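You operate a simulated robot arm through the tools that you are given. There is no shell and no other tool. Be economical: measure what you need, move in short steps, check, and stop when the job is done.

You run a simulated two-armed robot. Do the job below in one go: nothing can be reset, and whatever is moved stays where it is left.

Task
Clamp piston ONE in the collar on the plate and slide it to the green patch.
Fine: hold the plate by its black post with one hand whenever the other moves the red tab slide: draw the slide out to its stop, stand the piston in the collar, push the slide in to its stop; then slide the plate onto the patch. Keep fingers clear of what closes; do no harm.

It is judged by the outcome, as a careful person would: the job done as asked, and still so three seconds after it is handed in. It fails if anything else is knocked over, pushed out of place, dropped, spilled or broken.

Robot
Two 7-joint arms with fingered hands on one trunk, on a base that drives. Base frame: it is fixed to the floor where the robot stands at the start and does not move with it; the origin is under the middle of the robot, x ahead of it, y to its left, z up. Units: m, rad, N and s.
The left shoulder is at the start at [0.08, 0.198, 1.465], the right one opposite. With the tool pointing down near the work surface each hand reaches from about 0.1 to 0.72 m from the robot's upright axis, wherever it stands, measured 20 degrees to its own side. Places, roughly: bottom ring with a blue lug [0.7, -0.4, 0.9]; collar on the plate [0.6, -0.1, 0.9]; long orange lever [0.8, 0.4, 1.1]; middle ring with a yellow lug [0.7, -0.4, 0.9]; red tab slide [0.6, -0.1, 0.9]; top ring with a red lug [0.7, -0.4, 1]. Payload 4 kg a hand.
The TCP of each hand is the grasp point between the finger pads, 0.026 m short of the fingertips. In the tool frame z runs along the fingers and y along their closing line. The gripper opens to 0.132 m. The gripper's body begins 0.073 m behind the TCP. The gripper is a hand of 4 fingers: y runs from the thumb to the fingers, the wrist lies at [0, 0, -0.239] in the tool frame, and closing takes about 1.5 s.
Orientation is told as [roll, pitch, yaw] about the base's x, y, z axes, in that order, counted from this pose: with the fingers straight down and closing along the base's y, the tool's x points along the base's -x, its y along +y and its z along -z.

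Tools
- The arms move only by the tool step_arm. It takes "left_increments", "right_increments" or both (then of equal length, played together; a hand with none holds still); each is a list of rows, each a list of 6 numbers: the shift along the tool's x, y, z in units of 300 mm (1.0 is 300 mm), then the turn, a rotation vector about the tool's x, y, z in units of 120 degrees (1.0 is 120 degrees). In form: [[tx, ty, tz, wx, wy, wz], ...]. A call has 1 to 8 rows; each row is the pose to reach, as a shift and turn from the pose commanded when the call began, along the tool's axes at that moment. "left_jaw" and "right_jaw" are, for a hand that has rows, the gripper command, from -1 (shut) to 1 (fully open), values between in proportion, set as the call begins (left out, the last holds). A call with a number of a shift or a turn outside -1 to 1 is refused whole. Each row takes 0.2 s and may step no farther than 0.05 m and 0.15 rad from the row before; otherwise, or with a gripper value out of range, the whole call is refused. A pose out of reach is approached as far as the arm can. The call stops where the force on the tool passes 60 N (or 10 N more than at its start, if that is more) or the arm is blocked; 0.2 s more then pass. Each finger travels about 0.072 m/s and halts on what it meets, pressing with about 27 N; the grip force reading is that of the motor and also rises with nothing between the fingers. The clock runs only during rows and for 0.2 s after the last one: add rows that repeat a pose to give the fingers time. It gives the time, the measured TCP pose, the force on the tool (base axes), the opening and the grip force at its end, in the units of the frame above (readings bear some noise), with the torque about the TCP (base axes, N m) and any sound that the robot's microphone picked up, and new pictures: "views" is both (left out), scene, wrist or none (wrist: the cameras of the hands that moved).
- Cameras (640 x 400 px; columns grow to the right, rows downward): "scene" is now at [0.0948, -0.0142, 1.6081]; the picture's right is [-0.19, -0.98, 0.00], its down [-0.86, 0.17, -0.49] and it looks along [0.48, -0.09, -0.87] (base axes); focal length 254 px, centre (320, 200). "left" rides on the left gripper at [-0.068, 0.002, -0.097] in its tool frame; the picture's right is [-0.02, -1.00, 0.00], its down [0.82, -0.02, -0.58] and it looks along [0.58, -0.01, 0.82] (tool axes); focal length 270 px, centre (320, 200). "right" rides on the right gripper at [0.068, 0.002, -0.097] in its tool frame; the picture's right is [-0.03, 1.00, 0.00], its down [-0.82, -0.02, -0.58] and it looks along [-0.58, -0.01, 0.82] (tool axes); focal length 270 px, centre (320, 200). There is no depth. A picture from a camera that has moved, and an enlarged one, comes with that camera's place and axes in the base frame and with its lens.
- slide_trunk(by): slides the trunk up (or, below 0, down) by that many m; the arms and the scene camera ride with it, the base frame stays. It gives what a move gives, with no picture.
- drive_base(legs): drives the robot by 1 to 6 legs, each [ahead, left, turn to the left] in m, m and rad, along the robot's own axes; the way and the turn of a leg run together, so that a leg with both is an arc; at most 1.5 m and 3.142 rad a leg. The arms and the cameras ride along, it lands a little off, and it stops where it bumps. It gives what a move gives, and a new picture of the scene camera.
- move_fingers(finger1, finger2, finger3, thumb_bend, hand): sets how far each is bent, from 0 (flat) to 1 (curled in); at 0.3 the hand is open as for a grip, at 0.7 the pads meet at the TCP. One left out holds its place. A second passes; each finger stops where it meets its share of the squeeze, and holds until it gets a number again. A gripper value or a shape takes the hand back. It gives what a move gives, with no picture; readings hold the bend of each and the force on the fingers (four entries, about 0 where the hand has none), thumb and palm.
- grasp_type(shape, hand): the hand has 4 fingers and takes this shape, open, in about a second: jaw (thumb against the fingers, like two jaws); tri (thumb and two fingers); tip (a fingertip pinch); poke (one finger out to press); point (the index stretched); flat (the hand flat); cup (the hand cupped); fist (a fist). The gripper value then closes the fingers along that shape, each until it touches; the sizes above hold for jaw. It gives what a move gives, with no picture.
- head_to(pan, tilt): turns the head with the scene camera to pan (to the left, within 1.501 rad either way) and tilt (down, from -0.506 to 1.204), counted from straight ahead of the robot. It gives what a move gives, and a new picture of the scene camera.
- close_up(camera, box): a new picture of the part [left, top, right, bottom] of that camera's present view, enlarged. No time passes.
- job_done(): hands the job in; it is judged then, once.

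Work in short steps. Places have to be worked out from the pictures, the camera data and where the tool is seen: move nearer, look again, correct. Check each grasp and each placing, and mend what went wrong. You have 120 turns and 260 pictures in all, those below and enlarged ones among them. Open the grippers and draw the arms clear of the work before you hand the job in, unless the task says otherwise; then end with one line.

The tools are called by a JSON object that holds its "name" and its "arguments". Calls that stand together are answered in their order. step_arm: Moves the arms, as the interface text tells. Its arguments: {"type":"object","properties":{"left_increments":{"type":"array","items":{"type":"array","items":{"type":"number"}}},"left_jaw":{"type":"number"},"right_increments":{"type":"array","items":{"type":"array","items":{"type":"number"}}},"right_jaw":{"type":"number"},"views":{"type":"string","enum":["both","scene","wrist","none"]}},"required":[]} The other tools are called the same way: slide_trunk (by) slides the trunk up or down; grasp_type (shape, hand) gives the hand a shape; move_fingers (finger1, finger2, finger3, thumb_bend, hand) moves the fingers one by one; drive_base (legs) drives the base; head_to (pan, tilt) turns the head that bears the scene camera; close_up (camera, box) takes an enlarged picture of a part of a camera's view; job_done () hands the job in.

At the start:

```text
time_s: 0.0
left_tcp_pos: [0.3412, 0.1831, 1.0005]
left_tool_rot: [0.0, 0.0, 0.0]
left_ft_force: [0.1, -0.4, 0.4]
left_wrist_torque: [-0.02, 0.01, 0.0]
left_finger_gap: 0.1319
left_grasp_force: 0.1
left_shape: jaw
left_bend: [0.3, 0.3, 0.3, 0.3]
left_finger forces: [0.0, 0.0, 0.0, 0.1, 0.0, 0.0]
right_tcp_pos: [0.3695, -0.1166, 1.0]
right_tool_rot: [0.0, 0.001, 0.001]
right_ft_force: [0.2, 0.4, -0.3]
right_wrist_torque: [0.03, -0.01, -0.03]
right_finger_gap: 0.132
right_grasp_force: 0.0
right_shape: jaw
right_bend: [0.3, 0.3, 0.3, 0.3]
right_finger forces: [0.0, 0.1, 0.0, 0.0, 0.0, 0.0]
trunk travel left (down, up): [-0.775, 0.065]
robot x, y, heading: [-0.0017, -0.0021, 0.006]
head pan, tilt: [-0.194, 1.059]
```

scene: 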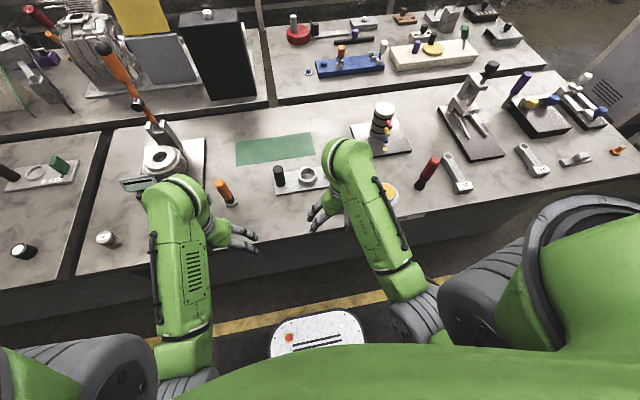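
right: 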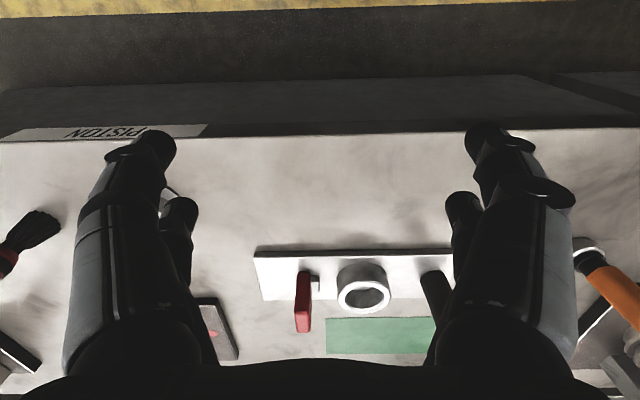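
left: 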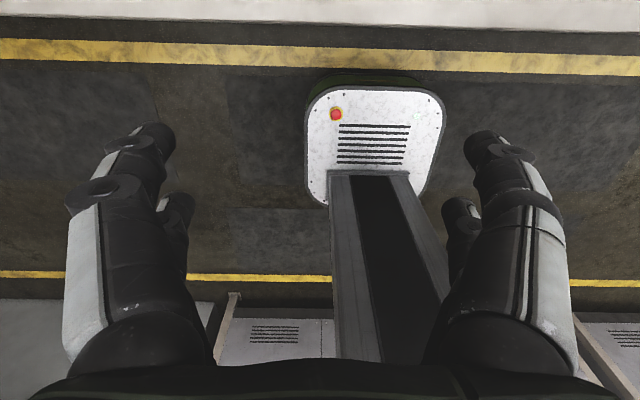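

The plate with collar and post is around [0.6,-0.1]. I look closer to find the pistons and labels.

{"name": "close_up", "arguments": {"camera": "scene", "box": [220, 120, 420, 245]}}

{"name": "close_up", "arguments": {"camera": "scene", "box": [80, 120, 280, 245]}}

{"name": "close_up", "arguments": {"camera": "scene", "box": [380, 60, 640, 222]}}

{"name": "close_up", "arguments": {"camera": "right", "box": [0, 100, 640, 400]}}

```text
3.20 times, centred on (320, 182) of scene
camera zoom: at [0.0948, -0.0142, 1.6081], right [-0.19, -0.98, 0.0], down [-0.86, 0.17, -0.49], along [0.48, -0.09, -0.87], focal length 814 px, centre (320, 256)
```

zoom: 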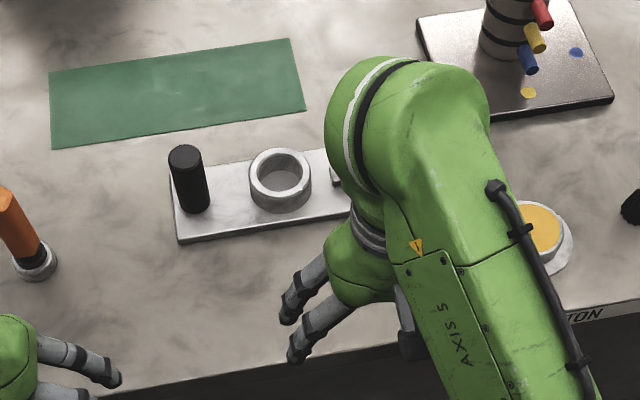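

```text
3.20 times, centred on (180, 182) of scene
camera zoom: at [0.0948, -0.0142, 1.6081], right [-0.19, -0.98, 0.0], down [-0.86, 0.17, -0.49], along [0.48, -0.09, -0.87], focal length 814 px, centre (768, 256)
```

zoom: 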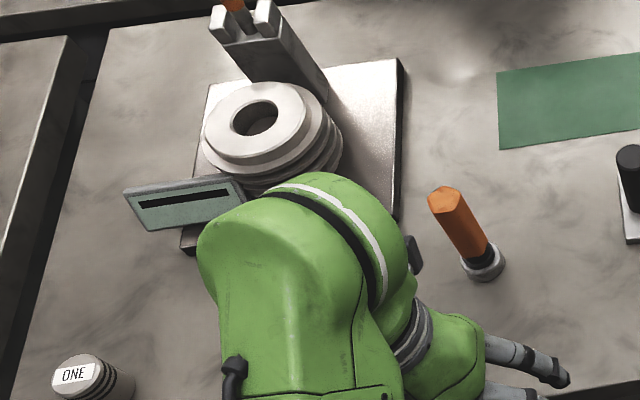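

```text
2.46 times, centred on (510, 141) of scene
camera zoom: at [0.0948, -0.0142, 1.6081], right [-0.19, -0.98, 0.0], down [-0.86, 0.17, -0.49], along [0.48, -0.09, -0.87], focal length 626 px, centre (-148, 345)
```

zoom: 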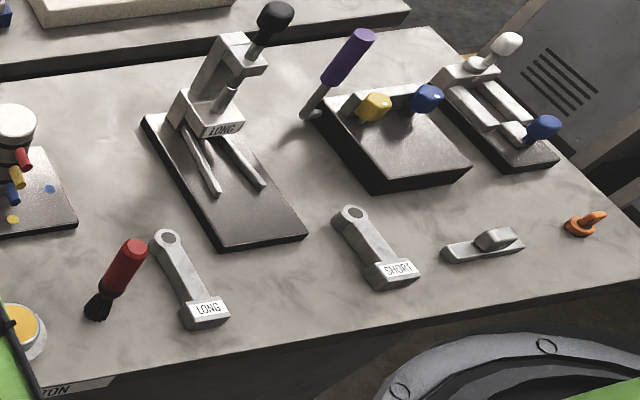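

```text
1.00 times, centred on (320, 250) of right
camera zoom: at [0.3009, -0.116, 1.0959], right [0.03, 1.0, 0.0], down [0.82, -0.02, 0.58], along [0.58, -0.01, -0.82], focal length 270 px, centre (320, 150)
```

zoom: 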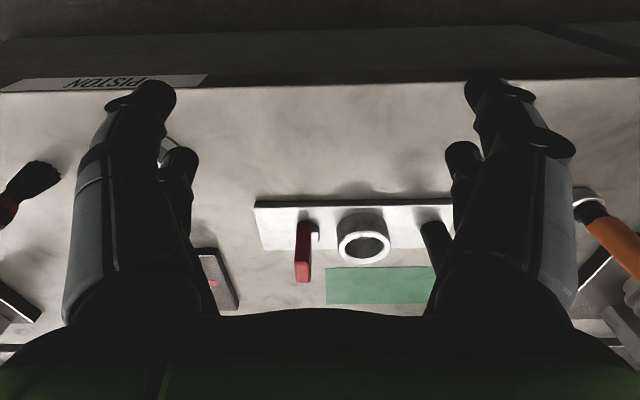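

ONE is on the far left, near (0.50, 0.58). I move the right arm aside and up to see the plate in full.

{"name": "step_arm", "arguments": {"right_increments": [[0, -0.13, -0.08, 0, 0, 0], [0, -0.26, -0.16, 0, 0, 0], [0, -0.4, -0.24, 0, 0, 0], [0, -0.53, -0.32, 0, 0, 0], [0, -0.66, -0.4, 0, 0, 0]], "views": "none"}}

{"name": "head_to", "arguments": {"pan": -0.1, "tilt": 1.0}}

{"name": "close_up", "arguments": {"camera": "scene", "box": [240, 120, 440, 245]}}

```text
time_s: 1.2
left_tcp_pos: [0.3421, 0.1828, 0.998]
left_tool_rot: [-0.001, 0.0, 0.0]
left_ft_force: [-0.8, -0.7, -0.1]
left_wrist_torque: [0.01, -0.02, 0.02]
left_finger_gap: 0.1317
left_grasp_force: 0.1
left_shape: jaw
left_bend: [0.3, 0.3, 0.3, 0.3]
left_finger forces: [0.0, 0.1, 0.0, 0.0, 0.0, 0.1]
right_tcp_pos: [0.3878, -0.2398, 1.0337]
right_tool_rot: [0.006, 0.012, 0.211]
right_ft_force: [-0.4, 0.1, 0.6]
right_wrist_torque: [-0.01, -0.03, 0.02]
right_finger_gap: 0.1317
right_grasp_force: 0.2
right_shape: jaw
right_bend: [0.3, 0.3, 0.3, 0.3]
right_finger forces: [0.0, 0.0, 0.0, 0.0, 0.0, 0.1]
right hand out of reach, approached as far as the arm can: row 2, 3, 4, 5
trunk travel left (down, up): [-0.775, 0.065]
robot x, y, heading: [0.0013, 0.0009, -0.001]
head pan, tilt: [-0.194, 1.059]
stopped in row 5 (right hand): the arm was blocked; the commanded pose is now the measured one
```

```text
time_s: 1.8
left_tcp_pos: [0.3416, 0.1828, 0.9989]
left_tool_rot: [-0.003, 0.0, 0.002]
left_ft_force: [-0.1, 0.1, -0.3]
left_wrist_torque: [-0.02, 0.02, -0.04]
left_finger_gap: 0.1321
left_grasp_force: 0.0
left_shape: jaw
left_bend: [0.3, 0.3, 0.3, 0.3]
left_finger forces: [0.0, 0.0, 0.1, 0.1, 0.0, 0.0]
right_tcp_pos: [0.3867, -0.2411, 1.0345]
right_tool_rot: [0.007, 0.012, 0.209]
right_ft_force: [0.5, -0.7, -0.6]
right_wrist_torque: [0.02, 0.02, -0.03]
right_finger_gap: 0.1319
right_grasp_force: 0.0
right_shape: jaw
right_bend: [0.3, 0.3, 0.3, 0.3]
right_finger forces: [0.0, 0.0, 0.1, 0.0, 0.0, 0.0]
trunk travel left (down, up): [-0.775, 0.065]
robot x, y, heading: [0.0027, 0.001, 0.003]
head pan, tilt: [-0.099, 1.0]
camera scene: at [0.0999, -0.0085, 1.612], right [-0.1, -0.99, 0.0], down [-0.84, 0.08, -0.54], along [0.54, -0.05, -0.84], focal length 254 px, centre (320, 200)
```

scene: 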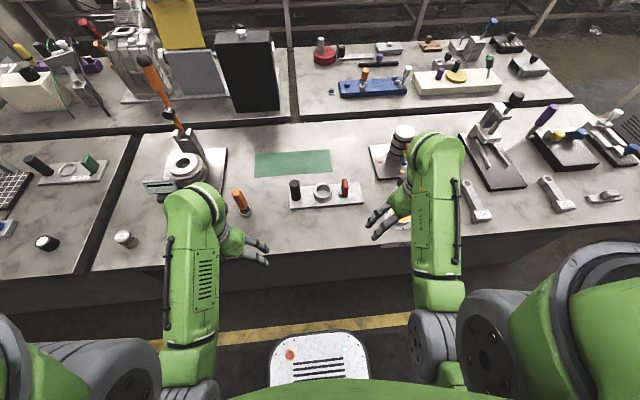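

```text
3.20 times, centred on (340, 182) of scene
camera zoom: at [0.0999, -0.0085, 1.612], right [-0.1, -0.99, 0.0], down [-0.84, 0.08, -0.54], along [0.54, -0.05, -0.84], focal length 814 px, centre (256, 256)
```

zoom: 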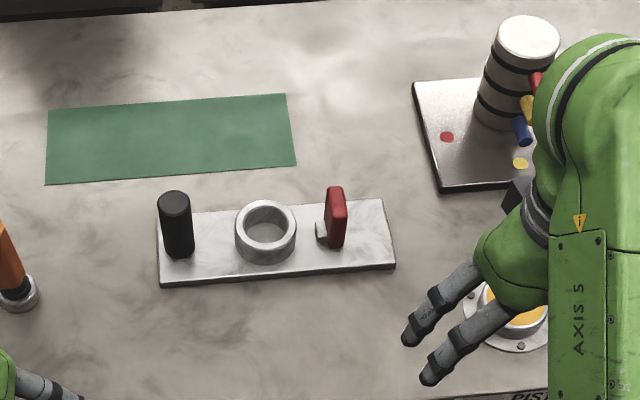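

Geometry from this view: plate centre ≈(0.602,-0.079), post ≈(0.60,0.028) up to z≈0.945, collar ≈(0.605,-0.068), tab ≈(0.595,-0.14); patch centre ≈(0.770,0.034). I bring the left hand toward the post, first sideways then ahead, keeping clear of the orange tool.

{"name": "step_arm", "arguments": {"left_increments": [[0, -0.13, -0.05, 0, 0, 0], [0, -0.26, -0.1, 0, 0, 0], [0, -0.39, -0.1, 0, 0, 0], [0, -0.51, -0.1, 0, 0, 0], [-0.16, -0.51, -0.1, 0, 0, 0], [-0.32, -0.51, -0.1, 0, 0, 0], [-0.48, -0.51, -0.1, 0, 0, 0], [-0.63, -0.51, -0.1, 0, 0, 0]]}}

```text
time_s: 3.6
left_tcp_pos: [0.5333, 0.0293, 1.0293]
left_tool_rot: [0.0, 0.003, -0.001]
left_ft_force: [0.8, 0.3, -0.2]
left_wrist_torque: [0.0, 0.04, 0.0]
left_finger_gap: 0.132
left_grasp_force: 0.0
left_shape: jaw
left_bend: [0.3, 0.3, 0.3, 0.3]
left_finger forces: [0.0, 0.1, 0.0, 0.1, 0.0, 0.0]
right_tcp_pos: [0.3878, -0.2412, 1.0341]
right_tool_rot: [0.006, 0.013, 0.21]
right_ft_force: [0.1, 0.4, 0.7]
right_wrist_torque: [-0.02, 0.0, 0.02]
right_finger_gap: 0.1319
right_grasp_force: 0.1
right_shape: jaw
right_bend: [0.3, 0.3, 0.3, 0.3]
right_finger forces: [0.1, 0.1, 0.1, 0.0, 0.0, 0.1]
trunk travel left (down, up): [-0.775, 0.065]
robot x, y, heading: [0.0024, 0.0033, 0.0]
head pan, tilt: [-0.099, 1.0]
camera scene: at [0.1022, -0.0092, 1.6119], right [-0.1, -1.0, 0.0], down [-0.84, 0.08, -0.54], along [0.54, -0.05, -0.84], focal length 254 px, centre (320, 200)
camera left: at [0.6002, 0.0313, 1.127], right [0.02, -1.0, 0.0], down [-0.82, -0.02, 0.58], along [-0.58, -0.01, -0.82], focal length 270 px, centre (320, 200)
```

scene: 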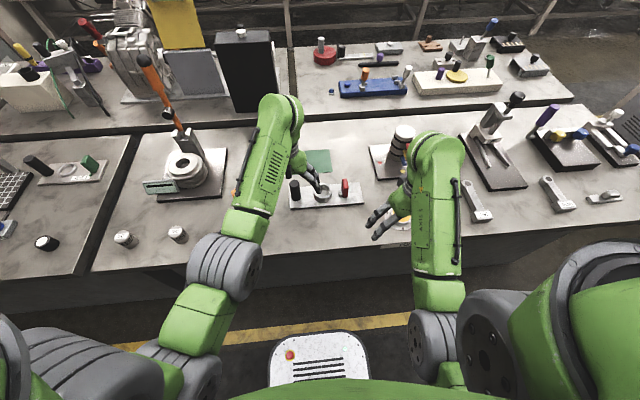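
left: 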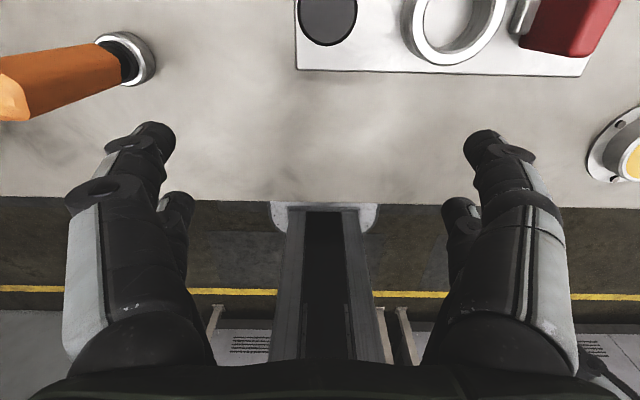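

Another piston stands beside the first; I check both labels, and the tab.

{"name": "close_up", "arguments": {"camera": "scene", "box": [100, 210, 210, 260]}}

{"name": "close_up", "arguments": {"camera": "scene", "box": [270, 160, 390, 235]}}

```text
5.82 times, centred on (155, 235) of scene
camera zoom: at [0.1022, -0.0092, 1.6119], right [-0.1, -1.0, 0.0], down [-0.84, 0.08, -0.54], along [0.54, -0.05, -0.84], focal length 1480 px, centre (1280, -4)
```

zoom: 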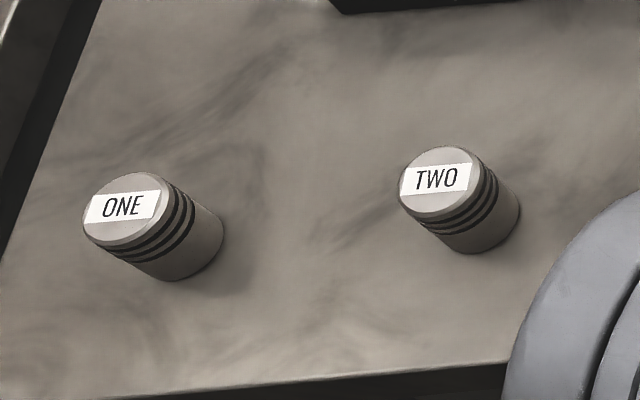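

```text
5.33 times, centred on (330, 198) of scene
camera zoom: at [0.1022, -0.0092, 1.6119], right [-0.1, -1.0, 0.0], down [-0.84, 0.08, -0.54], along [0.54, -0.05, -0.84], focal length 1356 px, centre (267, 213)
```

zoom: 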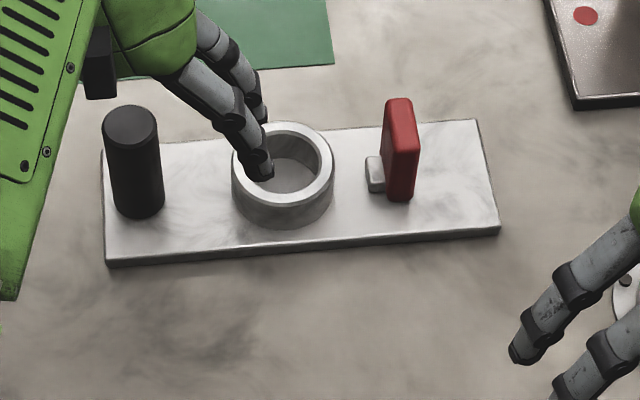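

Post centre from the wrist camera: ≈(0.600, 0.0275). I narrow the left jaw, go over the post, and lower to z≈0.925.

{"name": "step_arm", "arguments": {"left_increments": [[-0.11, -0.005, 0, 0, 0, 0], [-0.222, -0.005, 0, 0, 0, 0], [-0.222, -0.005, 0, 0, 0, 0], [-0.222, -0.005, 0, 0, 0, 0], [-0.222, -0.005, 0.12, 0, 0, 0], [-0.222, -0.005, 0.24, 0, 0, 0], [-0.222, -0.005, 0.34, 0, 0, 0]], "left_jaw": 0.1}}

{"name": "close_up", "arguments": {"camera": "scene", "box": [270, 160, 390, 235]}}

```text
time_s: 5.2
left_tcp_pos: [0.5956, 0.0292, 0.9304]
left_tool_rot: [-0.002, -0.002, -0.001]
left_ft_force: [0.7, -0.4, 0.4]
left_wrist_torque: [0.0, 0.02, 0.01]
left_finger_gap: 0.0729
left_grasp_force: 0.1
left_shape: jaw
left_bend: [0.72, 0.72, 0.72, 0.7]
left_finger forces: [0.0, 0.1, 0.0, 0.0, 0.0, 0.1]
right_tcp_pos: [0.3865, -0.2407, 1.0346]
right_tool_rot: [0.004, 0.009, 0.21]
right_ft_force: [0.5, 0.4, 0.8]
right_wrist_torque: [0.0, 0.03, -0.01]
right_finger_gap: 0.132
right_grasp_force: 0.1
right_shape: jaw
right_bend: [0.3, 0.3, 0.3, 0.3]
right_finger forces: [0.1, 0.1, 0.0, 0.0, 0.0, 0.0]
trunk travel left (down, up): [-0.775, 0.065]
robot x, y, heading: [-0.0022, 0.0009, -0.004]
head pan, tilt: [-0.099, 1.0]
camera scene: at [0.099, -0.0084, 1.6122], right [-0.1, -1.0, 0.0], down [-0.84, 0.08, -0.54], along [0.54, -0.05, -0.84], focal length 254 px, centre (320, 200)
camera left: at [0.6629, 0.0302, 1.0268], right [0.03, -1.0, 0.0], down [-0.82, -0.02, 0.58], along [-0.58, -0.02, -0.82], focal length 270 px, centre (320, 200)
```

scene: 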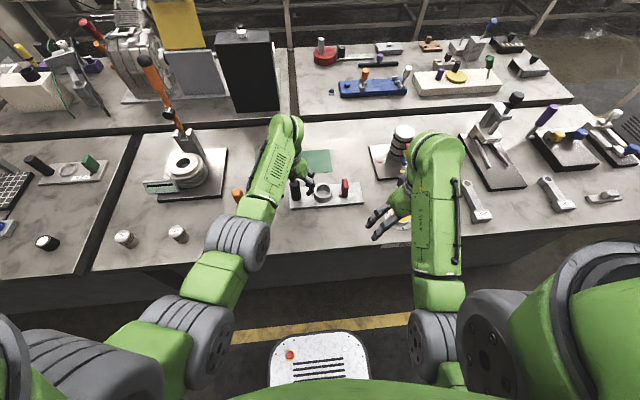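
left: 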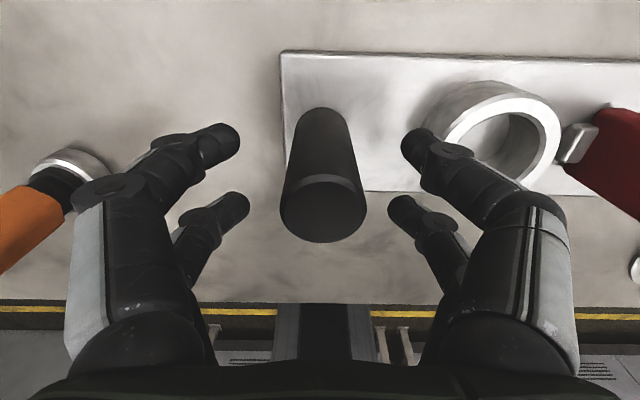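

```text
5.33 times, centred on (330, 198) of scene
camera zoom: at [0.099, -0.0084, 1.6122], right [-0.1, -1.0, 0.0], down [-0.84, 0.08, -0.54], along [0.54, -0.05, -0.84], focal length 1356 px, centre (267, 213)
```

zoom: 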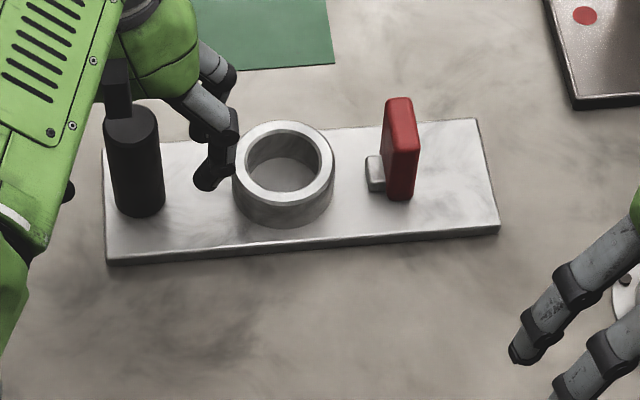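

The post sits centred between the left fingers. I close the left hand on it.

{"name": "step_arm", "arguments": {"left_increments": [[0, -0.007, 0, 0, 0, 0], [0, -0.007, 0, 0, 0, 0], [0, -0.007, 0, 0, 0, 0], [0, -0.007, 0, 0, 0, 0], [0, -0.007, 0, 0, 0, 0]], "left_jaw": -1, "views": "wrist"}}

```text
time_s: 6.4
left_tcp_pos: [0.5961, 0.0261, 0.9283]
left_tool_rot: [0.0, 0.0, -0.001]
left_ft_force: [-0.2, -0.7, -0.2]
left_wrist_torque: [-0.01, -0.02, -0.03]
left_finger_gap: 0.008
left_grasp_force: 27.3
left_shape: jaw
left_bend: [0.72, 0.71, 0.7, 0.7]
left_finger forces: [22.8, 0.0, 0.0, 0.0, 20.1, 0.0]
right_tcp_pos: [0.387, -0.2411, 1.0335]
right_tool_rot: [0.005, 0.012, 0.21]
right_ft_force: [0.0, -1.0, 0.1]
right_wrist_torque: [0.01, -0.05, -0.01]
right_finger_gap: 0.1319
right_grasp_force: 0.1
right_shape: jaw
right_bend: [0.3, 0.3, 0.3, 0.3]
right_finger forces: [0.0, 0.0, 0.1, 0.0, 0.0, 0.1]
trunk travel left (down, up): [-0.775, 0.065]
robot x, y, heading: [0.0012, -0.0018, 0.002]
head pan, tilt: [-0.099, 1.0]
camera left: at [0.6637, 0.0278, 1.0256], right [0.02, -1.0, 0.0], down [-0.82, -0.02, 0.58], along [-0.58, -0.01, -0.82], focal length 270 px, centre (320, 200)
```

left: 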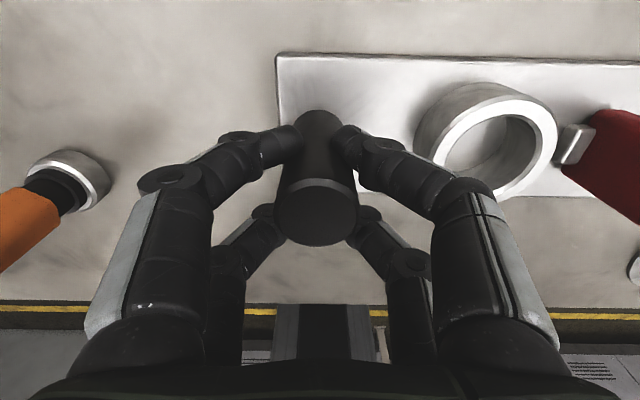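

The left hand holds the post (thumb and finger press ~20 N). Now the right hand goes nearer to the tab to look.

{"name": "step_arm", "arguments": {"right_increments": [[-0.14, 0.026, 0, 0, 0, 0.05], [-0.28, 0.05, 0, 0, 0, 0.1], [-0.42, 0.08, 0, 0, 0, 0.1]]}}

{"name": "close_up", "arguments": {"camera": "scene", "box": [270, 160, 390, 235]}}

```text
time_s: 7.2
left_tcp_pos: [0.5982, 0.0259, 0.9289]
left_tool_rot: [-0.001, 0.001, 0.0]
left_ft_force: [0.3, -1.1, 0.2]
left_wrist_torque: [0.02, -0.03, -0.07]
left_finger_gap: 0.0076
left_grasp_force: 27.0
left_shape: jaw
left_bend: [0.72, 0.71, 0.7, 0.7]
left_finger forces: [23.5, 0.1, 0.0, 0.0, 20.3, 0.0]
right_tcp_pos: [0.5066, -0.1911, 1.0327]
right_tool_rot: [0.001, 0.014, 0.001]
right_ft_force: [0.1, 0.7, 0.6]
right_wrist_torque: [0.0, -0.01, -0.01]
right_finger_gap: 0.132
right_grasp_force: 0.0
right_shape: jaw
right_bend: [0.3, 0.3, 0.3, 0.3]
right_finger forces: [0.1, 0.0, 0.0, 0.0, 0.1, 0.0]
trunk travel left (down, up): [-0.775, 0.065]
robot x, y, heading: [0.0021, 0.0001, -0.0]
head pan, tilt: [-0.099, 1.0]
camera scene: at [0.1018, -0.0081, 1.612], right [-0.1, -0.99, 0.0], down [-0.84, 0.08, -0.54], along [0.54, -0.05, -0.84], focal length 254 px, centre (320, 200)
camera right: at [0.4398, -0.1891, 1.1293], right [0.03, 1.0, 0.0], down [0.82, -0.02, 0.57], along [0.57, -0.01, -0.82], focal length 270 px, centre (320, 200)
```

scene: 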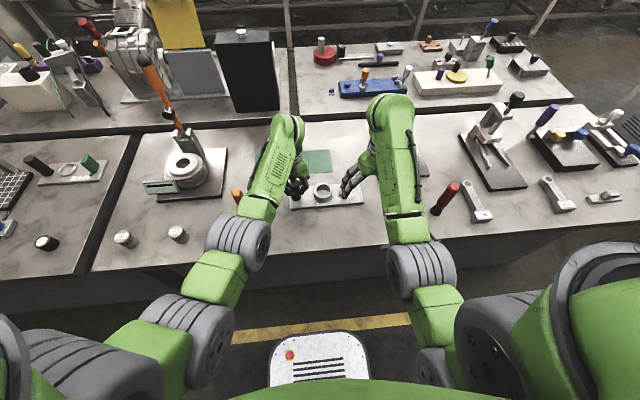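
right: 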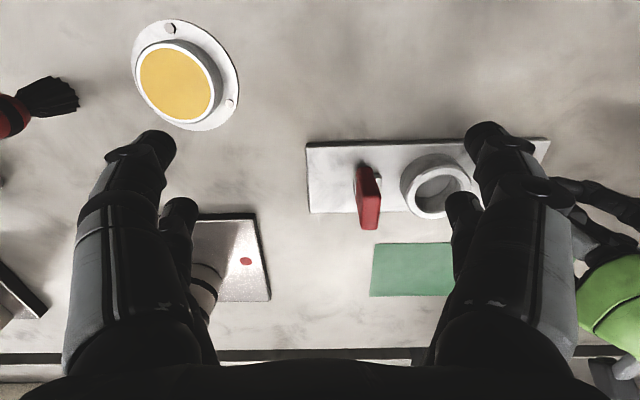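

```text
5.33 times, centred on (330, 198) of scene
camera zoom: at [0.1018, -0.0081, 1.612], right [-0.1, -0.99, 0.0], down [-0.84, 0.08, -0.54], along [0.54, -0.05, -0.84], focal length 1356 px, centre (267, 213)
```

zoom: 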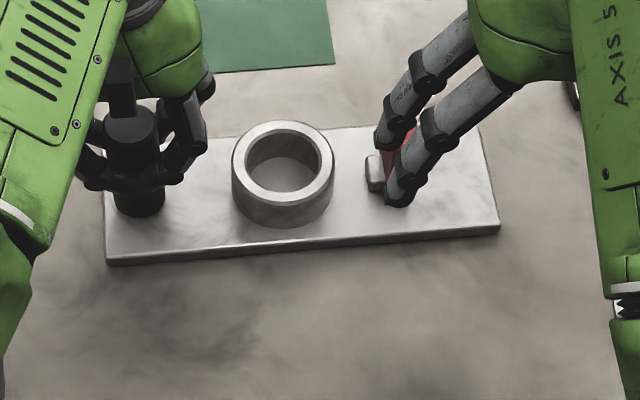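

I enlarge the tab region to get its shape.

{"name": "close_up", "arguments": {"camera": "right", "box": [290, 130, 482, 250]}}

```text
3.33 times, centred on (386, 190) of right
camera zoom: at [0.4398, -0.1891, 1.1293], right [0.03, 1.0, 0.0], down [0.82, -0.02, 0.57], along [0.57, -0.01, -0.82], focal length 901 px, centre (100, 233)
```

zoom: 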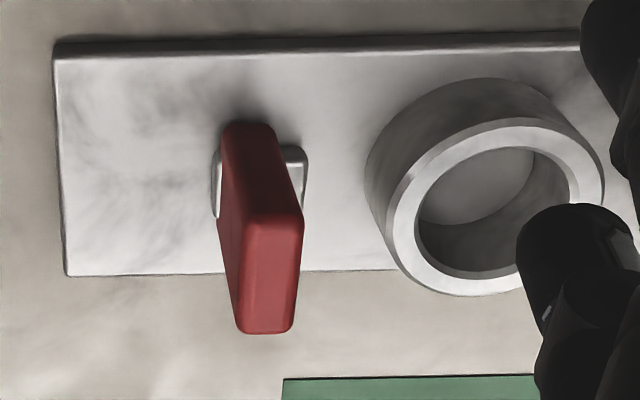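

Tab: y≈-0.145, x 0.578–0.612, top z≈0.927, thin along y. I bring the right hand over it with a narrowed jaw and come down, leaving the last bit for a check.

{"name": "step_arm", "arguments": {"right_increments": [[-0.14, 0.05, 0, 0, 0, 0], [-0.28, 0.1, 0, 0, 0, 0], [-0.297, 0.153, 0, 0, 0, 0], [-0.297, 0.153, 0, 0, 0, 0], [-0.297, 0.153, 0, 0, 0, 0], [-0.297, 0.153, 0.12, 0, 0, 0], [-0.297, 0.153, 0.25, 0, 0, 0]], "right_jaw": -0.2}}

{"name": "close_up", "arguments": {"camera": "scene", "box": [270, 160, 390, 235]}}

```text
time_s: 8.8
left_tcp_pos: [0.5964, 0.0262, 0.928]
left_tool_rot: [-0.001, -0.002, 0.001]
left_ft_force: [-0.3, 0.9, 0.1]
left_wrist_torque: [0.01, 0.0, -0.05]
left_finger_gap: 0.0077
left_grasp_force: 27.4
left_shape: jaw
left_bend: [0.72, 0.71, 0.7, 0.7]
left_finger forces: [24.0, 0.0, 0.0, 0.0, 20.7, 0.1]
right_tcp_pos: [0.5931, -0.1444, 0.9582]
right_tool_rot: [0.002, 0.012, 0.003]
right_ft_force: [-0.3, 0.0, 0.3]
right_wrist_torque: [-0.03, 0.02, 0.0]
right_finger_gap: 0.0531
right_grasp_force: 0.0
right_shape: jaw
right_bend: [0.73, 0.73, 0.73, 0.7]
right_finger forces: [0.0, 0.0, 0.0, 0.1, 0.1, 0.0]
trunk travel left (down, up): [-0.775, 0.065]
robot x, y, heading: [0.0012, 0.0014, 0.006]
head pan, tilt: [-0.099, 1.0]
camera scene: at [0.1006, -0.0088, 1.6121], right [-0.1, -1.0, 0.0], down [-0.84, 0.08, -0.54], along [0.54, -0.05, -0.84], focal length 254 px, centre (320, 200)
camera right: at [0.5258, -0.1441, 1.054], right [0.02, 1.0, 0.0], down [0.82, -0.02, 0.57], along [0.57, -0.01, -0.82], focal length 270 px, centre (320, 200)
```

scene: 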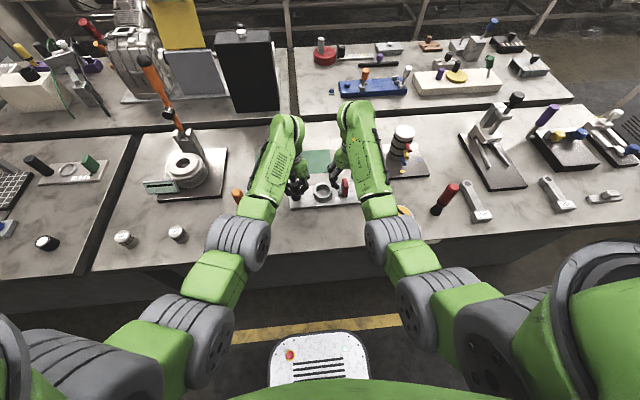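
right: 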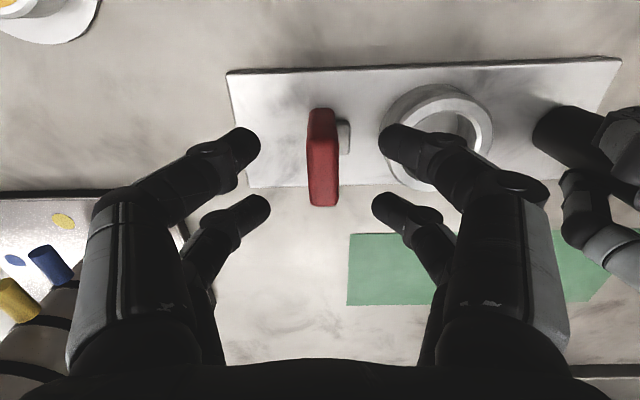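

```text
5.33 times, centred on (330, 198) of scene
camera zoom: at [0.1006, -0.0088, 1.6121], right [-0.1, -1.0, 0.0], down [-0.84, 0.08, -0.54], along [0.54, -0.05, -0.84], focal length 1356 px, centre (267, 213)
```

zoom: 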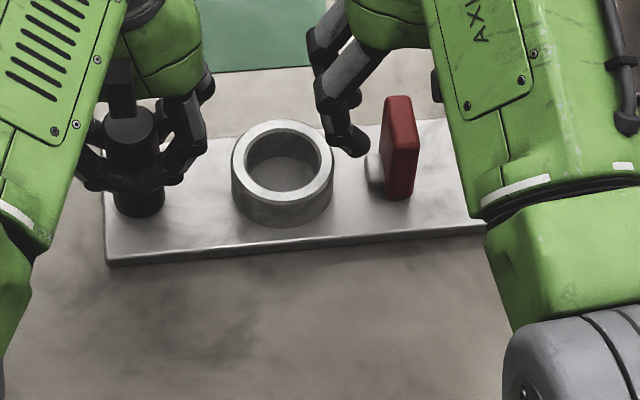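

The actual tip spacing looks about 2 cm wider than the reading, so I narrow further before going lower, to keep off the collar.

{"name": "step_arm", "arguments": {"right_increments": [[0, 0, 0, 0, 0, 0], [0, 0, 0, 0, 0, 0], [-0.01, 0, 0.03, 0, 0, 0]], "right_jaw": -0.65, "views": "wrist"}}

{"name": "close_up", "arguments": {"camera": "scene", "box": [270, 160, 390, 235]}}

```text
time_s: 9.6
left_tcp_pos: [0.5965, 0.0265, 0.9283]
left_tool_rot: [0.001, 0.0, 0.0]
left_ft_force: [0.2, 0.7, 0.8]
left_wrist_torque: [-0.02, -0.02, -0.08]
left_finger_gap: 0.0078
left_grasp_force: 27.7
left_shape: jaw
left_bend: [0.72, 0.71, 0.7, 0.7]
left_finger forces: [23.8, 0.1, 0.0, 0.0, 20.8, 0.0]
right_tcp_pos: [0.5957, -0.1458, 0.947]
right_tool_rot: [0.002, 0.013, 0.001]
right_ft_force: [0.7, -0.9, 0.0]
right_wrist_torque: [0.0, -0.02, 0.01]
right_finger_gap: 0.0231
right_grasp_force: 0.0
right_shape: jaw
right_bend: [0.73, 0.73, 0.73, 0.7]
right_finger forces: [0.0, 0.1, 0.1, 0.1, 0.1, 0.0]
trunk travel left (down, up): [-0.775, 0.065]
robot x, y, heading: [-0.0015, -0.0045, 0.004]
head pan, tilt: [-0.099, 1.0]
camera right: at [0.5289, -0.1443, 1.0448], right [0.03, 1.0, 0.0], down [0.82, -0.02, 0.57], along [0.57, -0.01, -0.82], focal length 270 px, centre (320, 200)
```

right: 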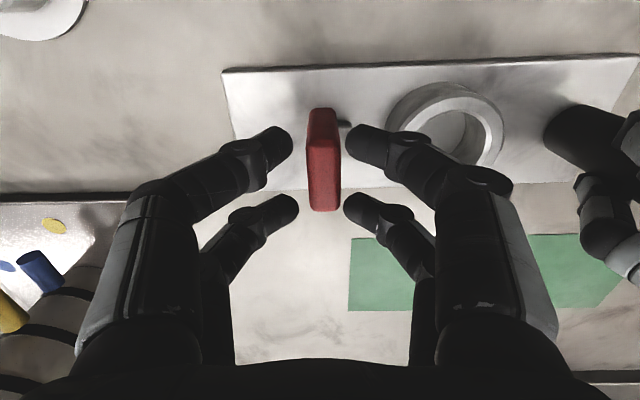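

```text
5.33 times, centred on (330, 198) of scene
camera zoom: at [0.1007, -0.0085, 1.6121], right [-0.1, -1.0, 0.0], down [-0.84, 0.08, -0.54], along [0.54, -0.05, -0.84], focal length 1356 px, centre (267, 213)
```

zoom: 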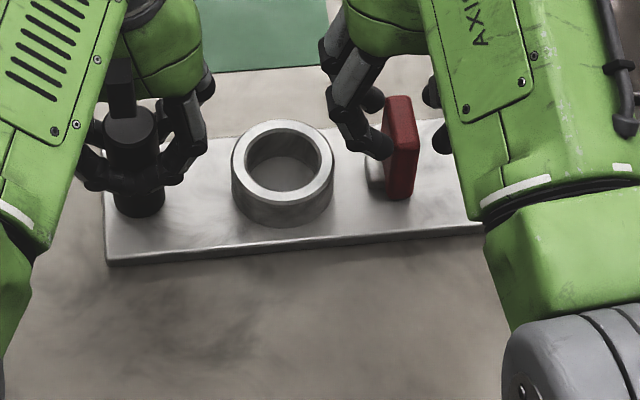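

Well placed around the tab. I lower 3 cm and close.

{"name": "step_arm", "arguments": {"right_increments": [[-0.003, 0.003, 0.05, 0, 0, 0], [-0.003, 0.003, 0.1, 0, 0, 0]], "views": "none"}}

{"name": "step_arm", "arguments": {"right_increments": [[0, 0, 0, 0, 0, 0], [0, 0, 0, 0, 0, 0], [0, 0, 0, 0, 0, 0], [0, 0, 0, 0, 0, 0]], "right_jaw": -1, "views": "wrist"}}

{"name": "close_up", "arguments": {"camera": "scene", "box": [270, 160, 390, 235]}}

```text
time_s: 10.2
left_tcp_pos: [0.5962, 0.0263, 0.928]
left_tool_rot: [0.0, -0.001, 0.002]
left_ft_force: [-0.6, -0.2, 0.0]
left_wrist_torque: [-0.01, -0.04, -0.04]
left_finger_gap: 0.0077
left_grasp_force: 27.5
left_shape: jaw
left_bend: [0.72, 0.71, 0.7, 0.7]
left_finger forces: [23.8, 0.0, 0.0, 0.0, 20.8, 0.0]
right_tcp_pos: [0.5974, -0.1451, 0.9178]
right_tool_rot: [0.0, 0.012, 0.0]
right_ft_force: [-0.3, -0.3, -0.2]
right_wrist_torque: [0.02, 0.03, -0.04]
right_finger_gap: 0.0235
right_grasp_force: 0.0
right_shape: jaw
right_bend: [0.73, 0.73, 0.73, 0.7]
right_finger forces: [0.0, 0.0, 0.0, 0.0, 0.0, 0.1]
trunk travel left (down, up): [-0.775, 0.065]
robot x, y, heading: [-0.0009, 0.0009, 0.005]
head pan, tilt: [-0.099, 1.0]
```

```text
time_s: 11.2
left_tcp_pos: [0.5966, 0.027, 0.9287]
left_tool_rot: [-0.003, 0.0, 0.0]
left_ft_force: [0.4, -0.2, 0.3]
left_wrist_torque: [-0.01, 0.0, -0.03]
left_finger_gap: 0.0079
left_grasp_force: 26.7
left_shape: jaw
left_bend: [0.72, 0.71, 0.7, 0.7]
left_finger forces: [23.7, 0.0, 0.0, 0.1, 21.0, 0.0]
right_tcp_pos: [0.5974, -0.1442, 0.9167]
right_tool_rot: [0.003, 0.013, -0.001]
right_ft_force: [1.0, -0.3, 0.0]
right_wrist_torque: [-0.02, 0.03, 0.05]
right_finger_gap: 0.0113
right_grasp_force: 27.0
right_shape: jaw
right_bend: [0.72, 0.72, 0.72, 0.7]
right_finger forces: [23.8, 24.3, 23.9, 0.0, 23.2, 0.0]
trunk travel left (down, up): [-0.775, 0.065]
robot x, y, heading: [0.0054, -0.0021, -0.001]
head pan, tilt: [-0.099, 1.0]
camera right: at [0.5296, -0.1436, 1.0152], right [0.02, 1.0, 0.0], down [0.82, -0.02, 0.57], along [0.57, -0.01, -0.82], focal length 270 px, centre (320, 200)
```

right: 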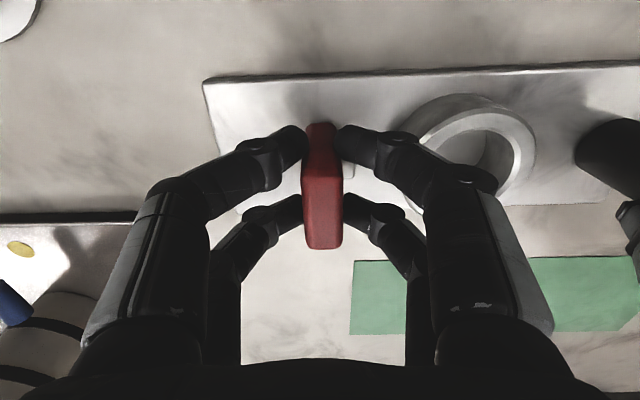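

```text
5.33 times, centred on (330, 198) of scene
camera zoom: at [0.1006, -0.0087, 1.612], right [-0.1, -1.0, 0.0], down [-0.84, 0.08, -0.54], along [0.54, -0.05, -0.84], focal length 1356 px, centre (267, 213)
```

zoom: 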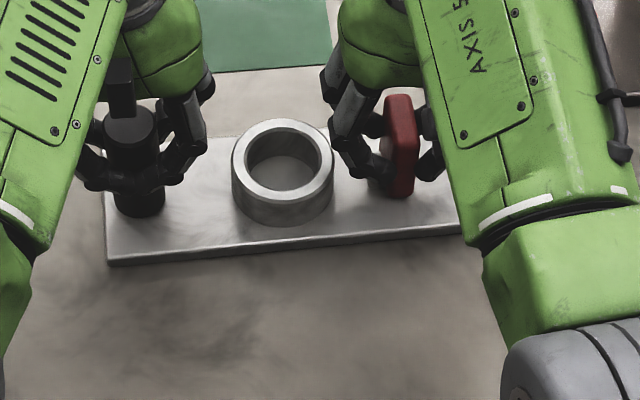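

All fingers grip the tab. I draw it out (-y) in small increments, watching force and the left hand.

{"name": "step_arm", "arguments": {"right_increments": [[0, -0.02, 0, 0, 0, 0], [0, -0.04, 0, 0, 0, 0], [0, -0.06, 0, 0, 0, 0]], "views": "none"}}

{"name": "close_up", "arguments": {"camera": "scene", "box": [270, 160, 390, 235]}}

```text
time_s: 12.0
left_tcp_pos: [0.5957, 0.0256, 0.9284]
left_tool_rot: [-0.002, 0.0, 0.001]
left_ft_force: [0.3, -4.6, -0.5]
left_wrist_torque: [-0.05, 0.01, -0.05]
left_finger_gap: 0.0077
left_grasp_force: 26.7
left_shape: jaw
left_bend: [0.72, 0.71, 0.7, 0.7]
left_finger forces: [23.2, 0.1, 0.0, 0.0, 22.5, 0.1]
right_tcp_pos: [0.5964, -0.1636, 0.9179]
right_tool_rot: [0.003, 0.014, 0.001]
right_ft_force: [0.1, 3.4, 0.3]
right_wrist_torque: [0.08, 0.02, 0.04]
right_finger_gap: 0.0114
right_grasp_force: 27.2
right_shape: jaw
right_bend: [0.72, 0.72, 0.72, 0.7]
right_finger forces: [25.7, 26.2, 23.7, 0.0, 22.5, 0.0]
trunk travel left (down, up): [-0.775, 0.065]
robot x, y, heading: [-0.0028, -0.0045, 0.002]
head pan, tilt: [-0.099, 1.0]
```

```text
5.33 times, centred on (330, 198) of scene
camera zoom: at [0.1007, -0.0088, 1.612], right [-0.1, -1.0, 0.0], down [-0.84, 0.08, -0.54], along [0.54, -0.05, -0.84], focal length 1356 px, centre (267, 213)
```

zoom: 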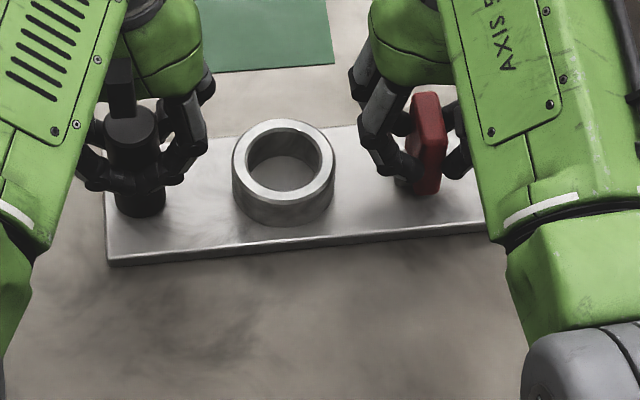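

The slide moves (friction ~4 N) and the plate stays. I go on out.

{"name": "step_arm", "arguments": {"right_increments": [[0, -0.015, 0, 0, 0, 0], [0, -0.03, 0, 0, 0, 0], [0, -0.045, 0, 0, 0, 0]], "views": "none"}}

{"name": "close_up", "arguments": {"camera": "scene", "box": [270, 160, 390, 235]}}

```text
time_s: 12.8
left_tcp_pos: [0.596, 0.0262, 0.9286]
left_tool_rot: [0.0, 0.001, 0.001]
left_ft_force: [0.3, -4.5, -0.2]
left_wrist_torque: [-0.1, 0.0, -0.07]
left_finger_gap: 0.0077
left_grasp_force: 26.6
left_shape: jaw
left_bend: [0.72, 0.71, 0.7, 0.7]
left_finger forces: [23.2, 0.1, 0.1, 0.1, 22.4, 0.0]
right_tcp_pos: [0.5974, -0.1752, 0.9176]
right_tool_rot: [0.002, 0.014, -0.001]
right_ft_force: [-0.7, 4.7, -0.4]
right_wrist_torque: [0.09, 0.03, -0.02]
right_finger_gap: 0.0111
right_grasp_force: 26.6
right_shape: jaw
right_bend: [0.72, 0.72, 0.72, 0.7]
right_finger forces: [25.9, 26.1, 23.9, 0.1, 22.6, 0.0]
trunk travel left (down, up): [-0.775, 0.065]
robot x, y, heading: [0.0004, -0.0004, -0.003]
head pan, tilt: [-0.099, 1.0]
```

```text
5.33 times, centred on (330, 198) of scene
camera zoom: at [0.1006, -0.0087, 1.612], right [-0.1, -1.0, 0.0], down [-0.84, 0.08, -0.54], along [0.54, -0.05, -0.84], focal length 1356 px, centre (267, 213)
```

zoom: 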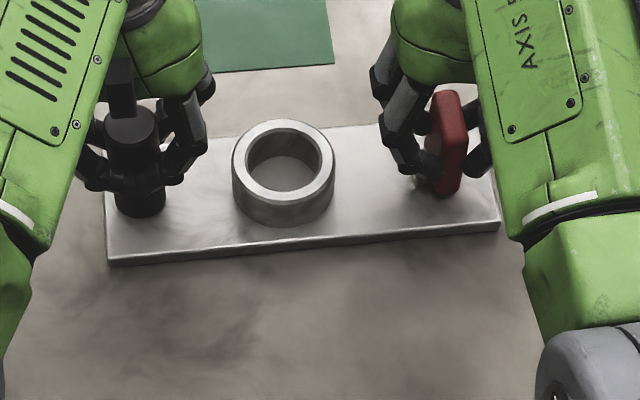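

Still moving freely; continuing in small steps.

{"name": "step_arm", "arguments": {"right_increments": [[0, -0.01, 0, 0, 0, 0], [0, -0.02, 0, 0, 0, 0], [0, -0.03, 0, 0, 0, 0]], "views": "none"}}

{"name": "step_arm", "arguments": {"right_increments": [[0, -0.01, 0, 0, 0, 0], [0, -0.02, 0, 0, 0, 0], [0, -0.03, 0, 0, 0, 0]], "views": "none"}}

{"name": "close_up", "arguments": {"camera": "scene", "box": [270, 160, 390, 235]}}

```text
time_s: 13.6
left_tcp_pos: [0.5966, 0.0262, 0.9275]
left_tool_rot: [0.0, 0.0, 0.0]
left_ft_force: [-0.1, -4.4, 0.4]
left_wrist_torque: [-0.08, -0.02, -0.02]
left_finger_gap: 0.008
left_grasp_force: 26.9
left_shape: jaw
left_bend: [0.72, 0.71, 0.7, 0.7]
left_finger forces: [23.2, 0.1, 0.1, 0.1, 22.4, 0.1]
right_tcp_pos: [0.5975, -0.1848, 0.9161]
right_tool_rot: [0.003, 0.013, 0.002]
right_ft_force: [0.3, 3.8, -0.8]
right_wrist_torque: [0.08, -0.02, 0.0]
right_finger_gap: 0.0114
right_grasp_force: 27.0
right_shape: jaw
right_bend: [0.72, 0.72, 0.72, 0.7]
right_finger forces: [25.8, 26.1, 24.0, 0.1, 22.7, 0.0]
trunk travel left (down, up): [-0.775, 0.065]
robot x, y, heading: [-0.0022, -0.0011, 0.002]
head pan, tilt: [-0.099, 1.0]
```

```text
time_s: 14.4
left_tcp_pos: [0.5957, 0.0267, 0.928]
left_tool_rot: [0.001, 0.0, 0.0]
left_ft_force: [-0.9, -5.5, 0.8]
left_wrist_torque: [-0.1, 0.01, -0.04]
left_finger_gap: 0.0079
left_grasp_force: 27.2
left_shape: jaw
left_bend: [0.72, 0.71, 0.7, 0.7]
left_finger forces: [23.1, 0.1, 0.0, 0.0, 22.5, 0.0]
right_tcp_pos: [0.5969, -0.1928, 0.9187]
right_tool_rot: [0.003, 0.012, 0.001]
right_ft_force: [0.0, 4.4, 0.2]
right_wrist_torque: [0.09, 0.05, -0.03]
right_finger_gap: 0.0111
right_grasp_force: 27.3
right_shape: jaw
right_bend: [0.72, 0.72, 0.72, 0.7]
right_finger forces: [25.9, 26.0, 23.9, 0.1, 22.4, 0.1]
trunk travel left (down, up): [-0.775, 0.065]
robot x, y, heading: [-0.0004, 0.0014, -0.004]
head pan, tilt: [-0.099, 1.0]
```

```text
5.33 times, centred on (330, 198) of scene
camera zoom: at [0.1006, -0.0087, 1.612], right [-0.1, -1.0, 0.0], down [-0.84, 0.08, -0.54], along [0.54, -0.05, -0.84], focal length 1356 px, centre (267, 213)
```

zoom: 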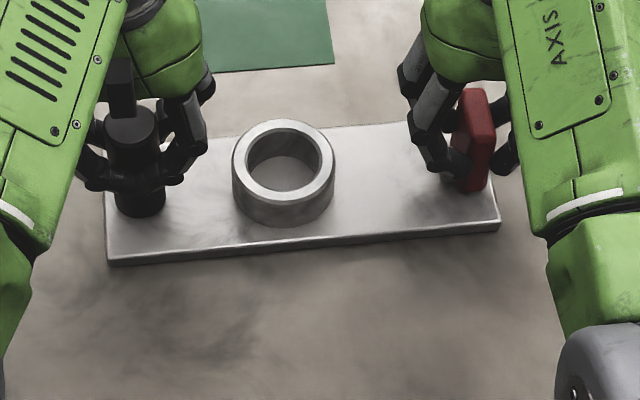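

{"name": "step_arm", "arguments": {"right_increments": [[0, -0.008, 0, 0, 0, 0], [0, -0.016, 0, 0, 0, 0]], "views": "none"}}

{"name": "step_arm", "arguments": {"right_increments": [[0, -0.008, 0, 0, 0, 0], [0, -0.016, 0, 0, 0, 0]], "views": "none"}}

{"name": "close_up", "arguments": {"camera": "scene", "box": [270, 160, 390, 235]}}

```text
time_s: 15.0
left_tcp_pos: [0.5961, 0.0244, 0.9281]
left_tool_rot: [-0.004, 0.0, -0.003]
left_ft_force: [-0.8, -14.6, -0.2]
left_wrist_torque: [-0.29, 0.01, -0.05]
left_finger_gap: 0.0076
left_grasp_force: 27.1
left_shape: jaw
left_bend: [0.72, 0.71, 0.7, 0.7]
left_finger forces: [21.9, 0.1, 0.0, 0.0, 26.2, 0.1]
right_tcp_pos: [0.5971, -0.1974, 0.9175]
right_tool_rot: [0.005, 0.015, 0.003]
right_ft_force: [0.8, 14.7, 1.1]
right_wrist_torque: [0.33, 0.02, 0.05]
right_finger_gap: 0.0106
right_grasp_force: 26.9
right_shape: jaw
right_bend: [0.72, 0.72, 0.72, 0.7]
right_finger forces: [29.7, 29.8, 22.6, 0.1, 21.0, 0.1]
trunk travel left (down, up): [-0.775, 0.065]
robot x, y, heading: [-0.0018, -0.0014, -0.003]
head pan, tilt: [-0.099, 1.0]
```

```text
time_s: 15.6
left_tcp_pos: [0.5966, 0.0237, 0.9295]
left_tool_rot: [-0.004, 0.0, -0.001]
left_ft_force: [-0.2, -23.6, 0.6]
left_wrist_torque: [-0.55, 0.0, -0.09]
left_finger_gap: 0.0081
left_grasp_force: 27.4
left_shape: jaw
left_bend: [0.72, 0.71, 0.7, 0.7]
left_finger forces: [20.2, 0.0, 0.0, 0.1, 28.6, 0.0]
right_tcp_pos: [0.5975, -0.2019, 0.9174]
right_tool_rot: [0.006, 0.014, 0.002]
right_ft_force: [0.3, 23.2, 0.1]
right_wrist_torque: [0.58, 0.0, 0.01]
right_finger_gap: 0.0106
right_grasp_force: 26.8
right_shape: jaw
right_bend: [0.72, 0.72, 0.72, 0.7]
right_finger forces: [31.7, 31.8, 20.7, 0.1, 18.2, 0.0]
trunk travel left (down, up): [-0.775, 0.065]
robot x, y, heading: [0.0027, -0.0017, -0.001]
head pan, tilt: [-0.099, 1.0]
```

```text
5.33 times, centred on (330, 198) of scene
camera zoom: at [0.1006, -0.0089, 1.612], right [-0.1, -1.0, 0.0], down [-0.84, 0.08, -0.54], along [0.54, -0.05, -0.84], focal length 1356 px, centre (267, 213)
```

zoom: 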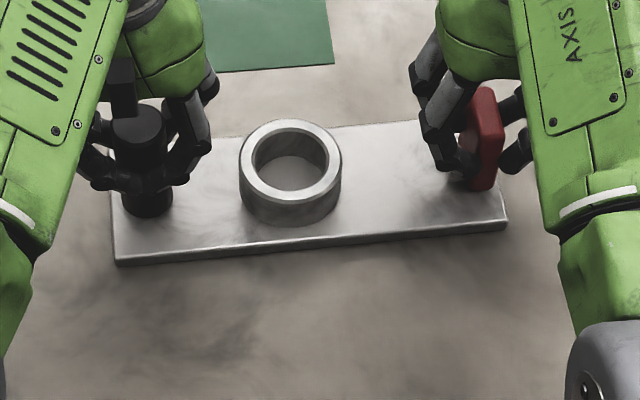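

The stop is reached: force rose to ~23 N and the plate began to follow by some mm. I ease the pull by 4 mm and open the right hand a little.

{"name": "step_arm", "arguments": {"right_increments": [[0, 0.013, 0, 0, 0, 0], [0, 0.013, 0, 0, 0, 0]], "views": "none"}}

{"name": "step_arm", "arguments": {"right_increments": [[0, 0, 0, 0, 0, 0], [0, 0, 0, 0, 0, 0], [0, 0, 0, 0, 0, 0]], "right_jaw": -0.5, "views": "wrist"}}

```text
time_s: 16.2
left_tcp_pos: [0.5966, 0.0275, 0.9305]
left_tool_rot: [-0.001, 0.0, 0.0]
left_ft_force: [-0.1, -16.0, -0.4]
left_wrist_torque: [-0.35, -0.02, -0.04]
left_finger_gap: 0.0081
left_grasp_force: 27.0
left_shape: jaw
left_bend: [0.72, 0.71, 0.7, 0.7]
left_finger forces: [22.6, 0.0, 0.0, 0.0, 26.4, 0.0]
right_tcp_pos: [0.5961, -0.2009, 0.9184]
right_tool_rot: [0.001, 0.012, 0.0]
right_ft_force: [0.7, 15.6, 0.0]
right_wrist_torque: [0.47, 0.04, -0.01]
right_finger_gap: 0.0101
right_grasp_force: 26.9
right_shape: jaw
right_bend: [0.72, 0.72, 0.72, 0.7]
right_finger forces: [29.8, 29.9, 22.6, 0.0, 20.0, 0.0]
trunk travel left (down, up): [-0.775, 0.065]
robot x, y, heading: [-0.0022, -0.0003, 0.001]
head pan, tilt: [-0.099, 1.0]
```

```text
time_s: 17.0
left_tcp_pos: [0.5961, 0.0275, 0.9279]
left_tool_rot: [-0.001, 0.001, 0.002]
left_ft_force: [0.0, 0.6, 0.0]
left_wrist_torque: [0.0, 0.02, -0.07]
left_finger_gap: 0.0076
left_grasp_force: 27.1
left_shape: jaw
left_bend: [0.72, 0.71, 0.7, 0.7]
left_finger forces: [26.5, 0.0, 0.0, 0.1, 22.0, 0.0]
right_tcp_pos: [0.5973, -0.2002, 0.9185]
right_tool_rot: [0.0, 0.011, 0.001]
right_ft_force: [0.1, 0.1, -0.8]
right_wrist_torque: [-0.02, -0.02, 0.04]
right_finger_gap: 0.033
right_grasp_force: 0.0
right_shape: jaw
right_bend: [0.73, 0.73, 0.73, 0.7]
right_finger forces: [0.0, 0.1, 0.1, 0.0, 0.1, 0.0]
trunk travel left (down, up): [-0.775, 0.065]
robot x, y, heading: [-0.0004, -0.0008, -0.002]
head pan, tilt: [-0.099, 1.0]
camera right: at [0.5294, -0.1985, 1.0148], right [0.03, 1.0, 0.0], down [0.82, -0.02, 0.57], along [0.57, -0.01, -0.82], focal length 270 px, centre (320, 200)
```

right: 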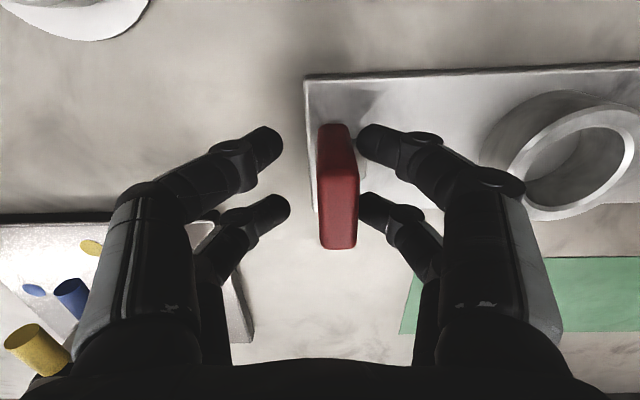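

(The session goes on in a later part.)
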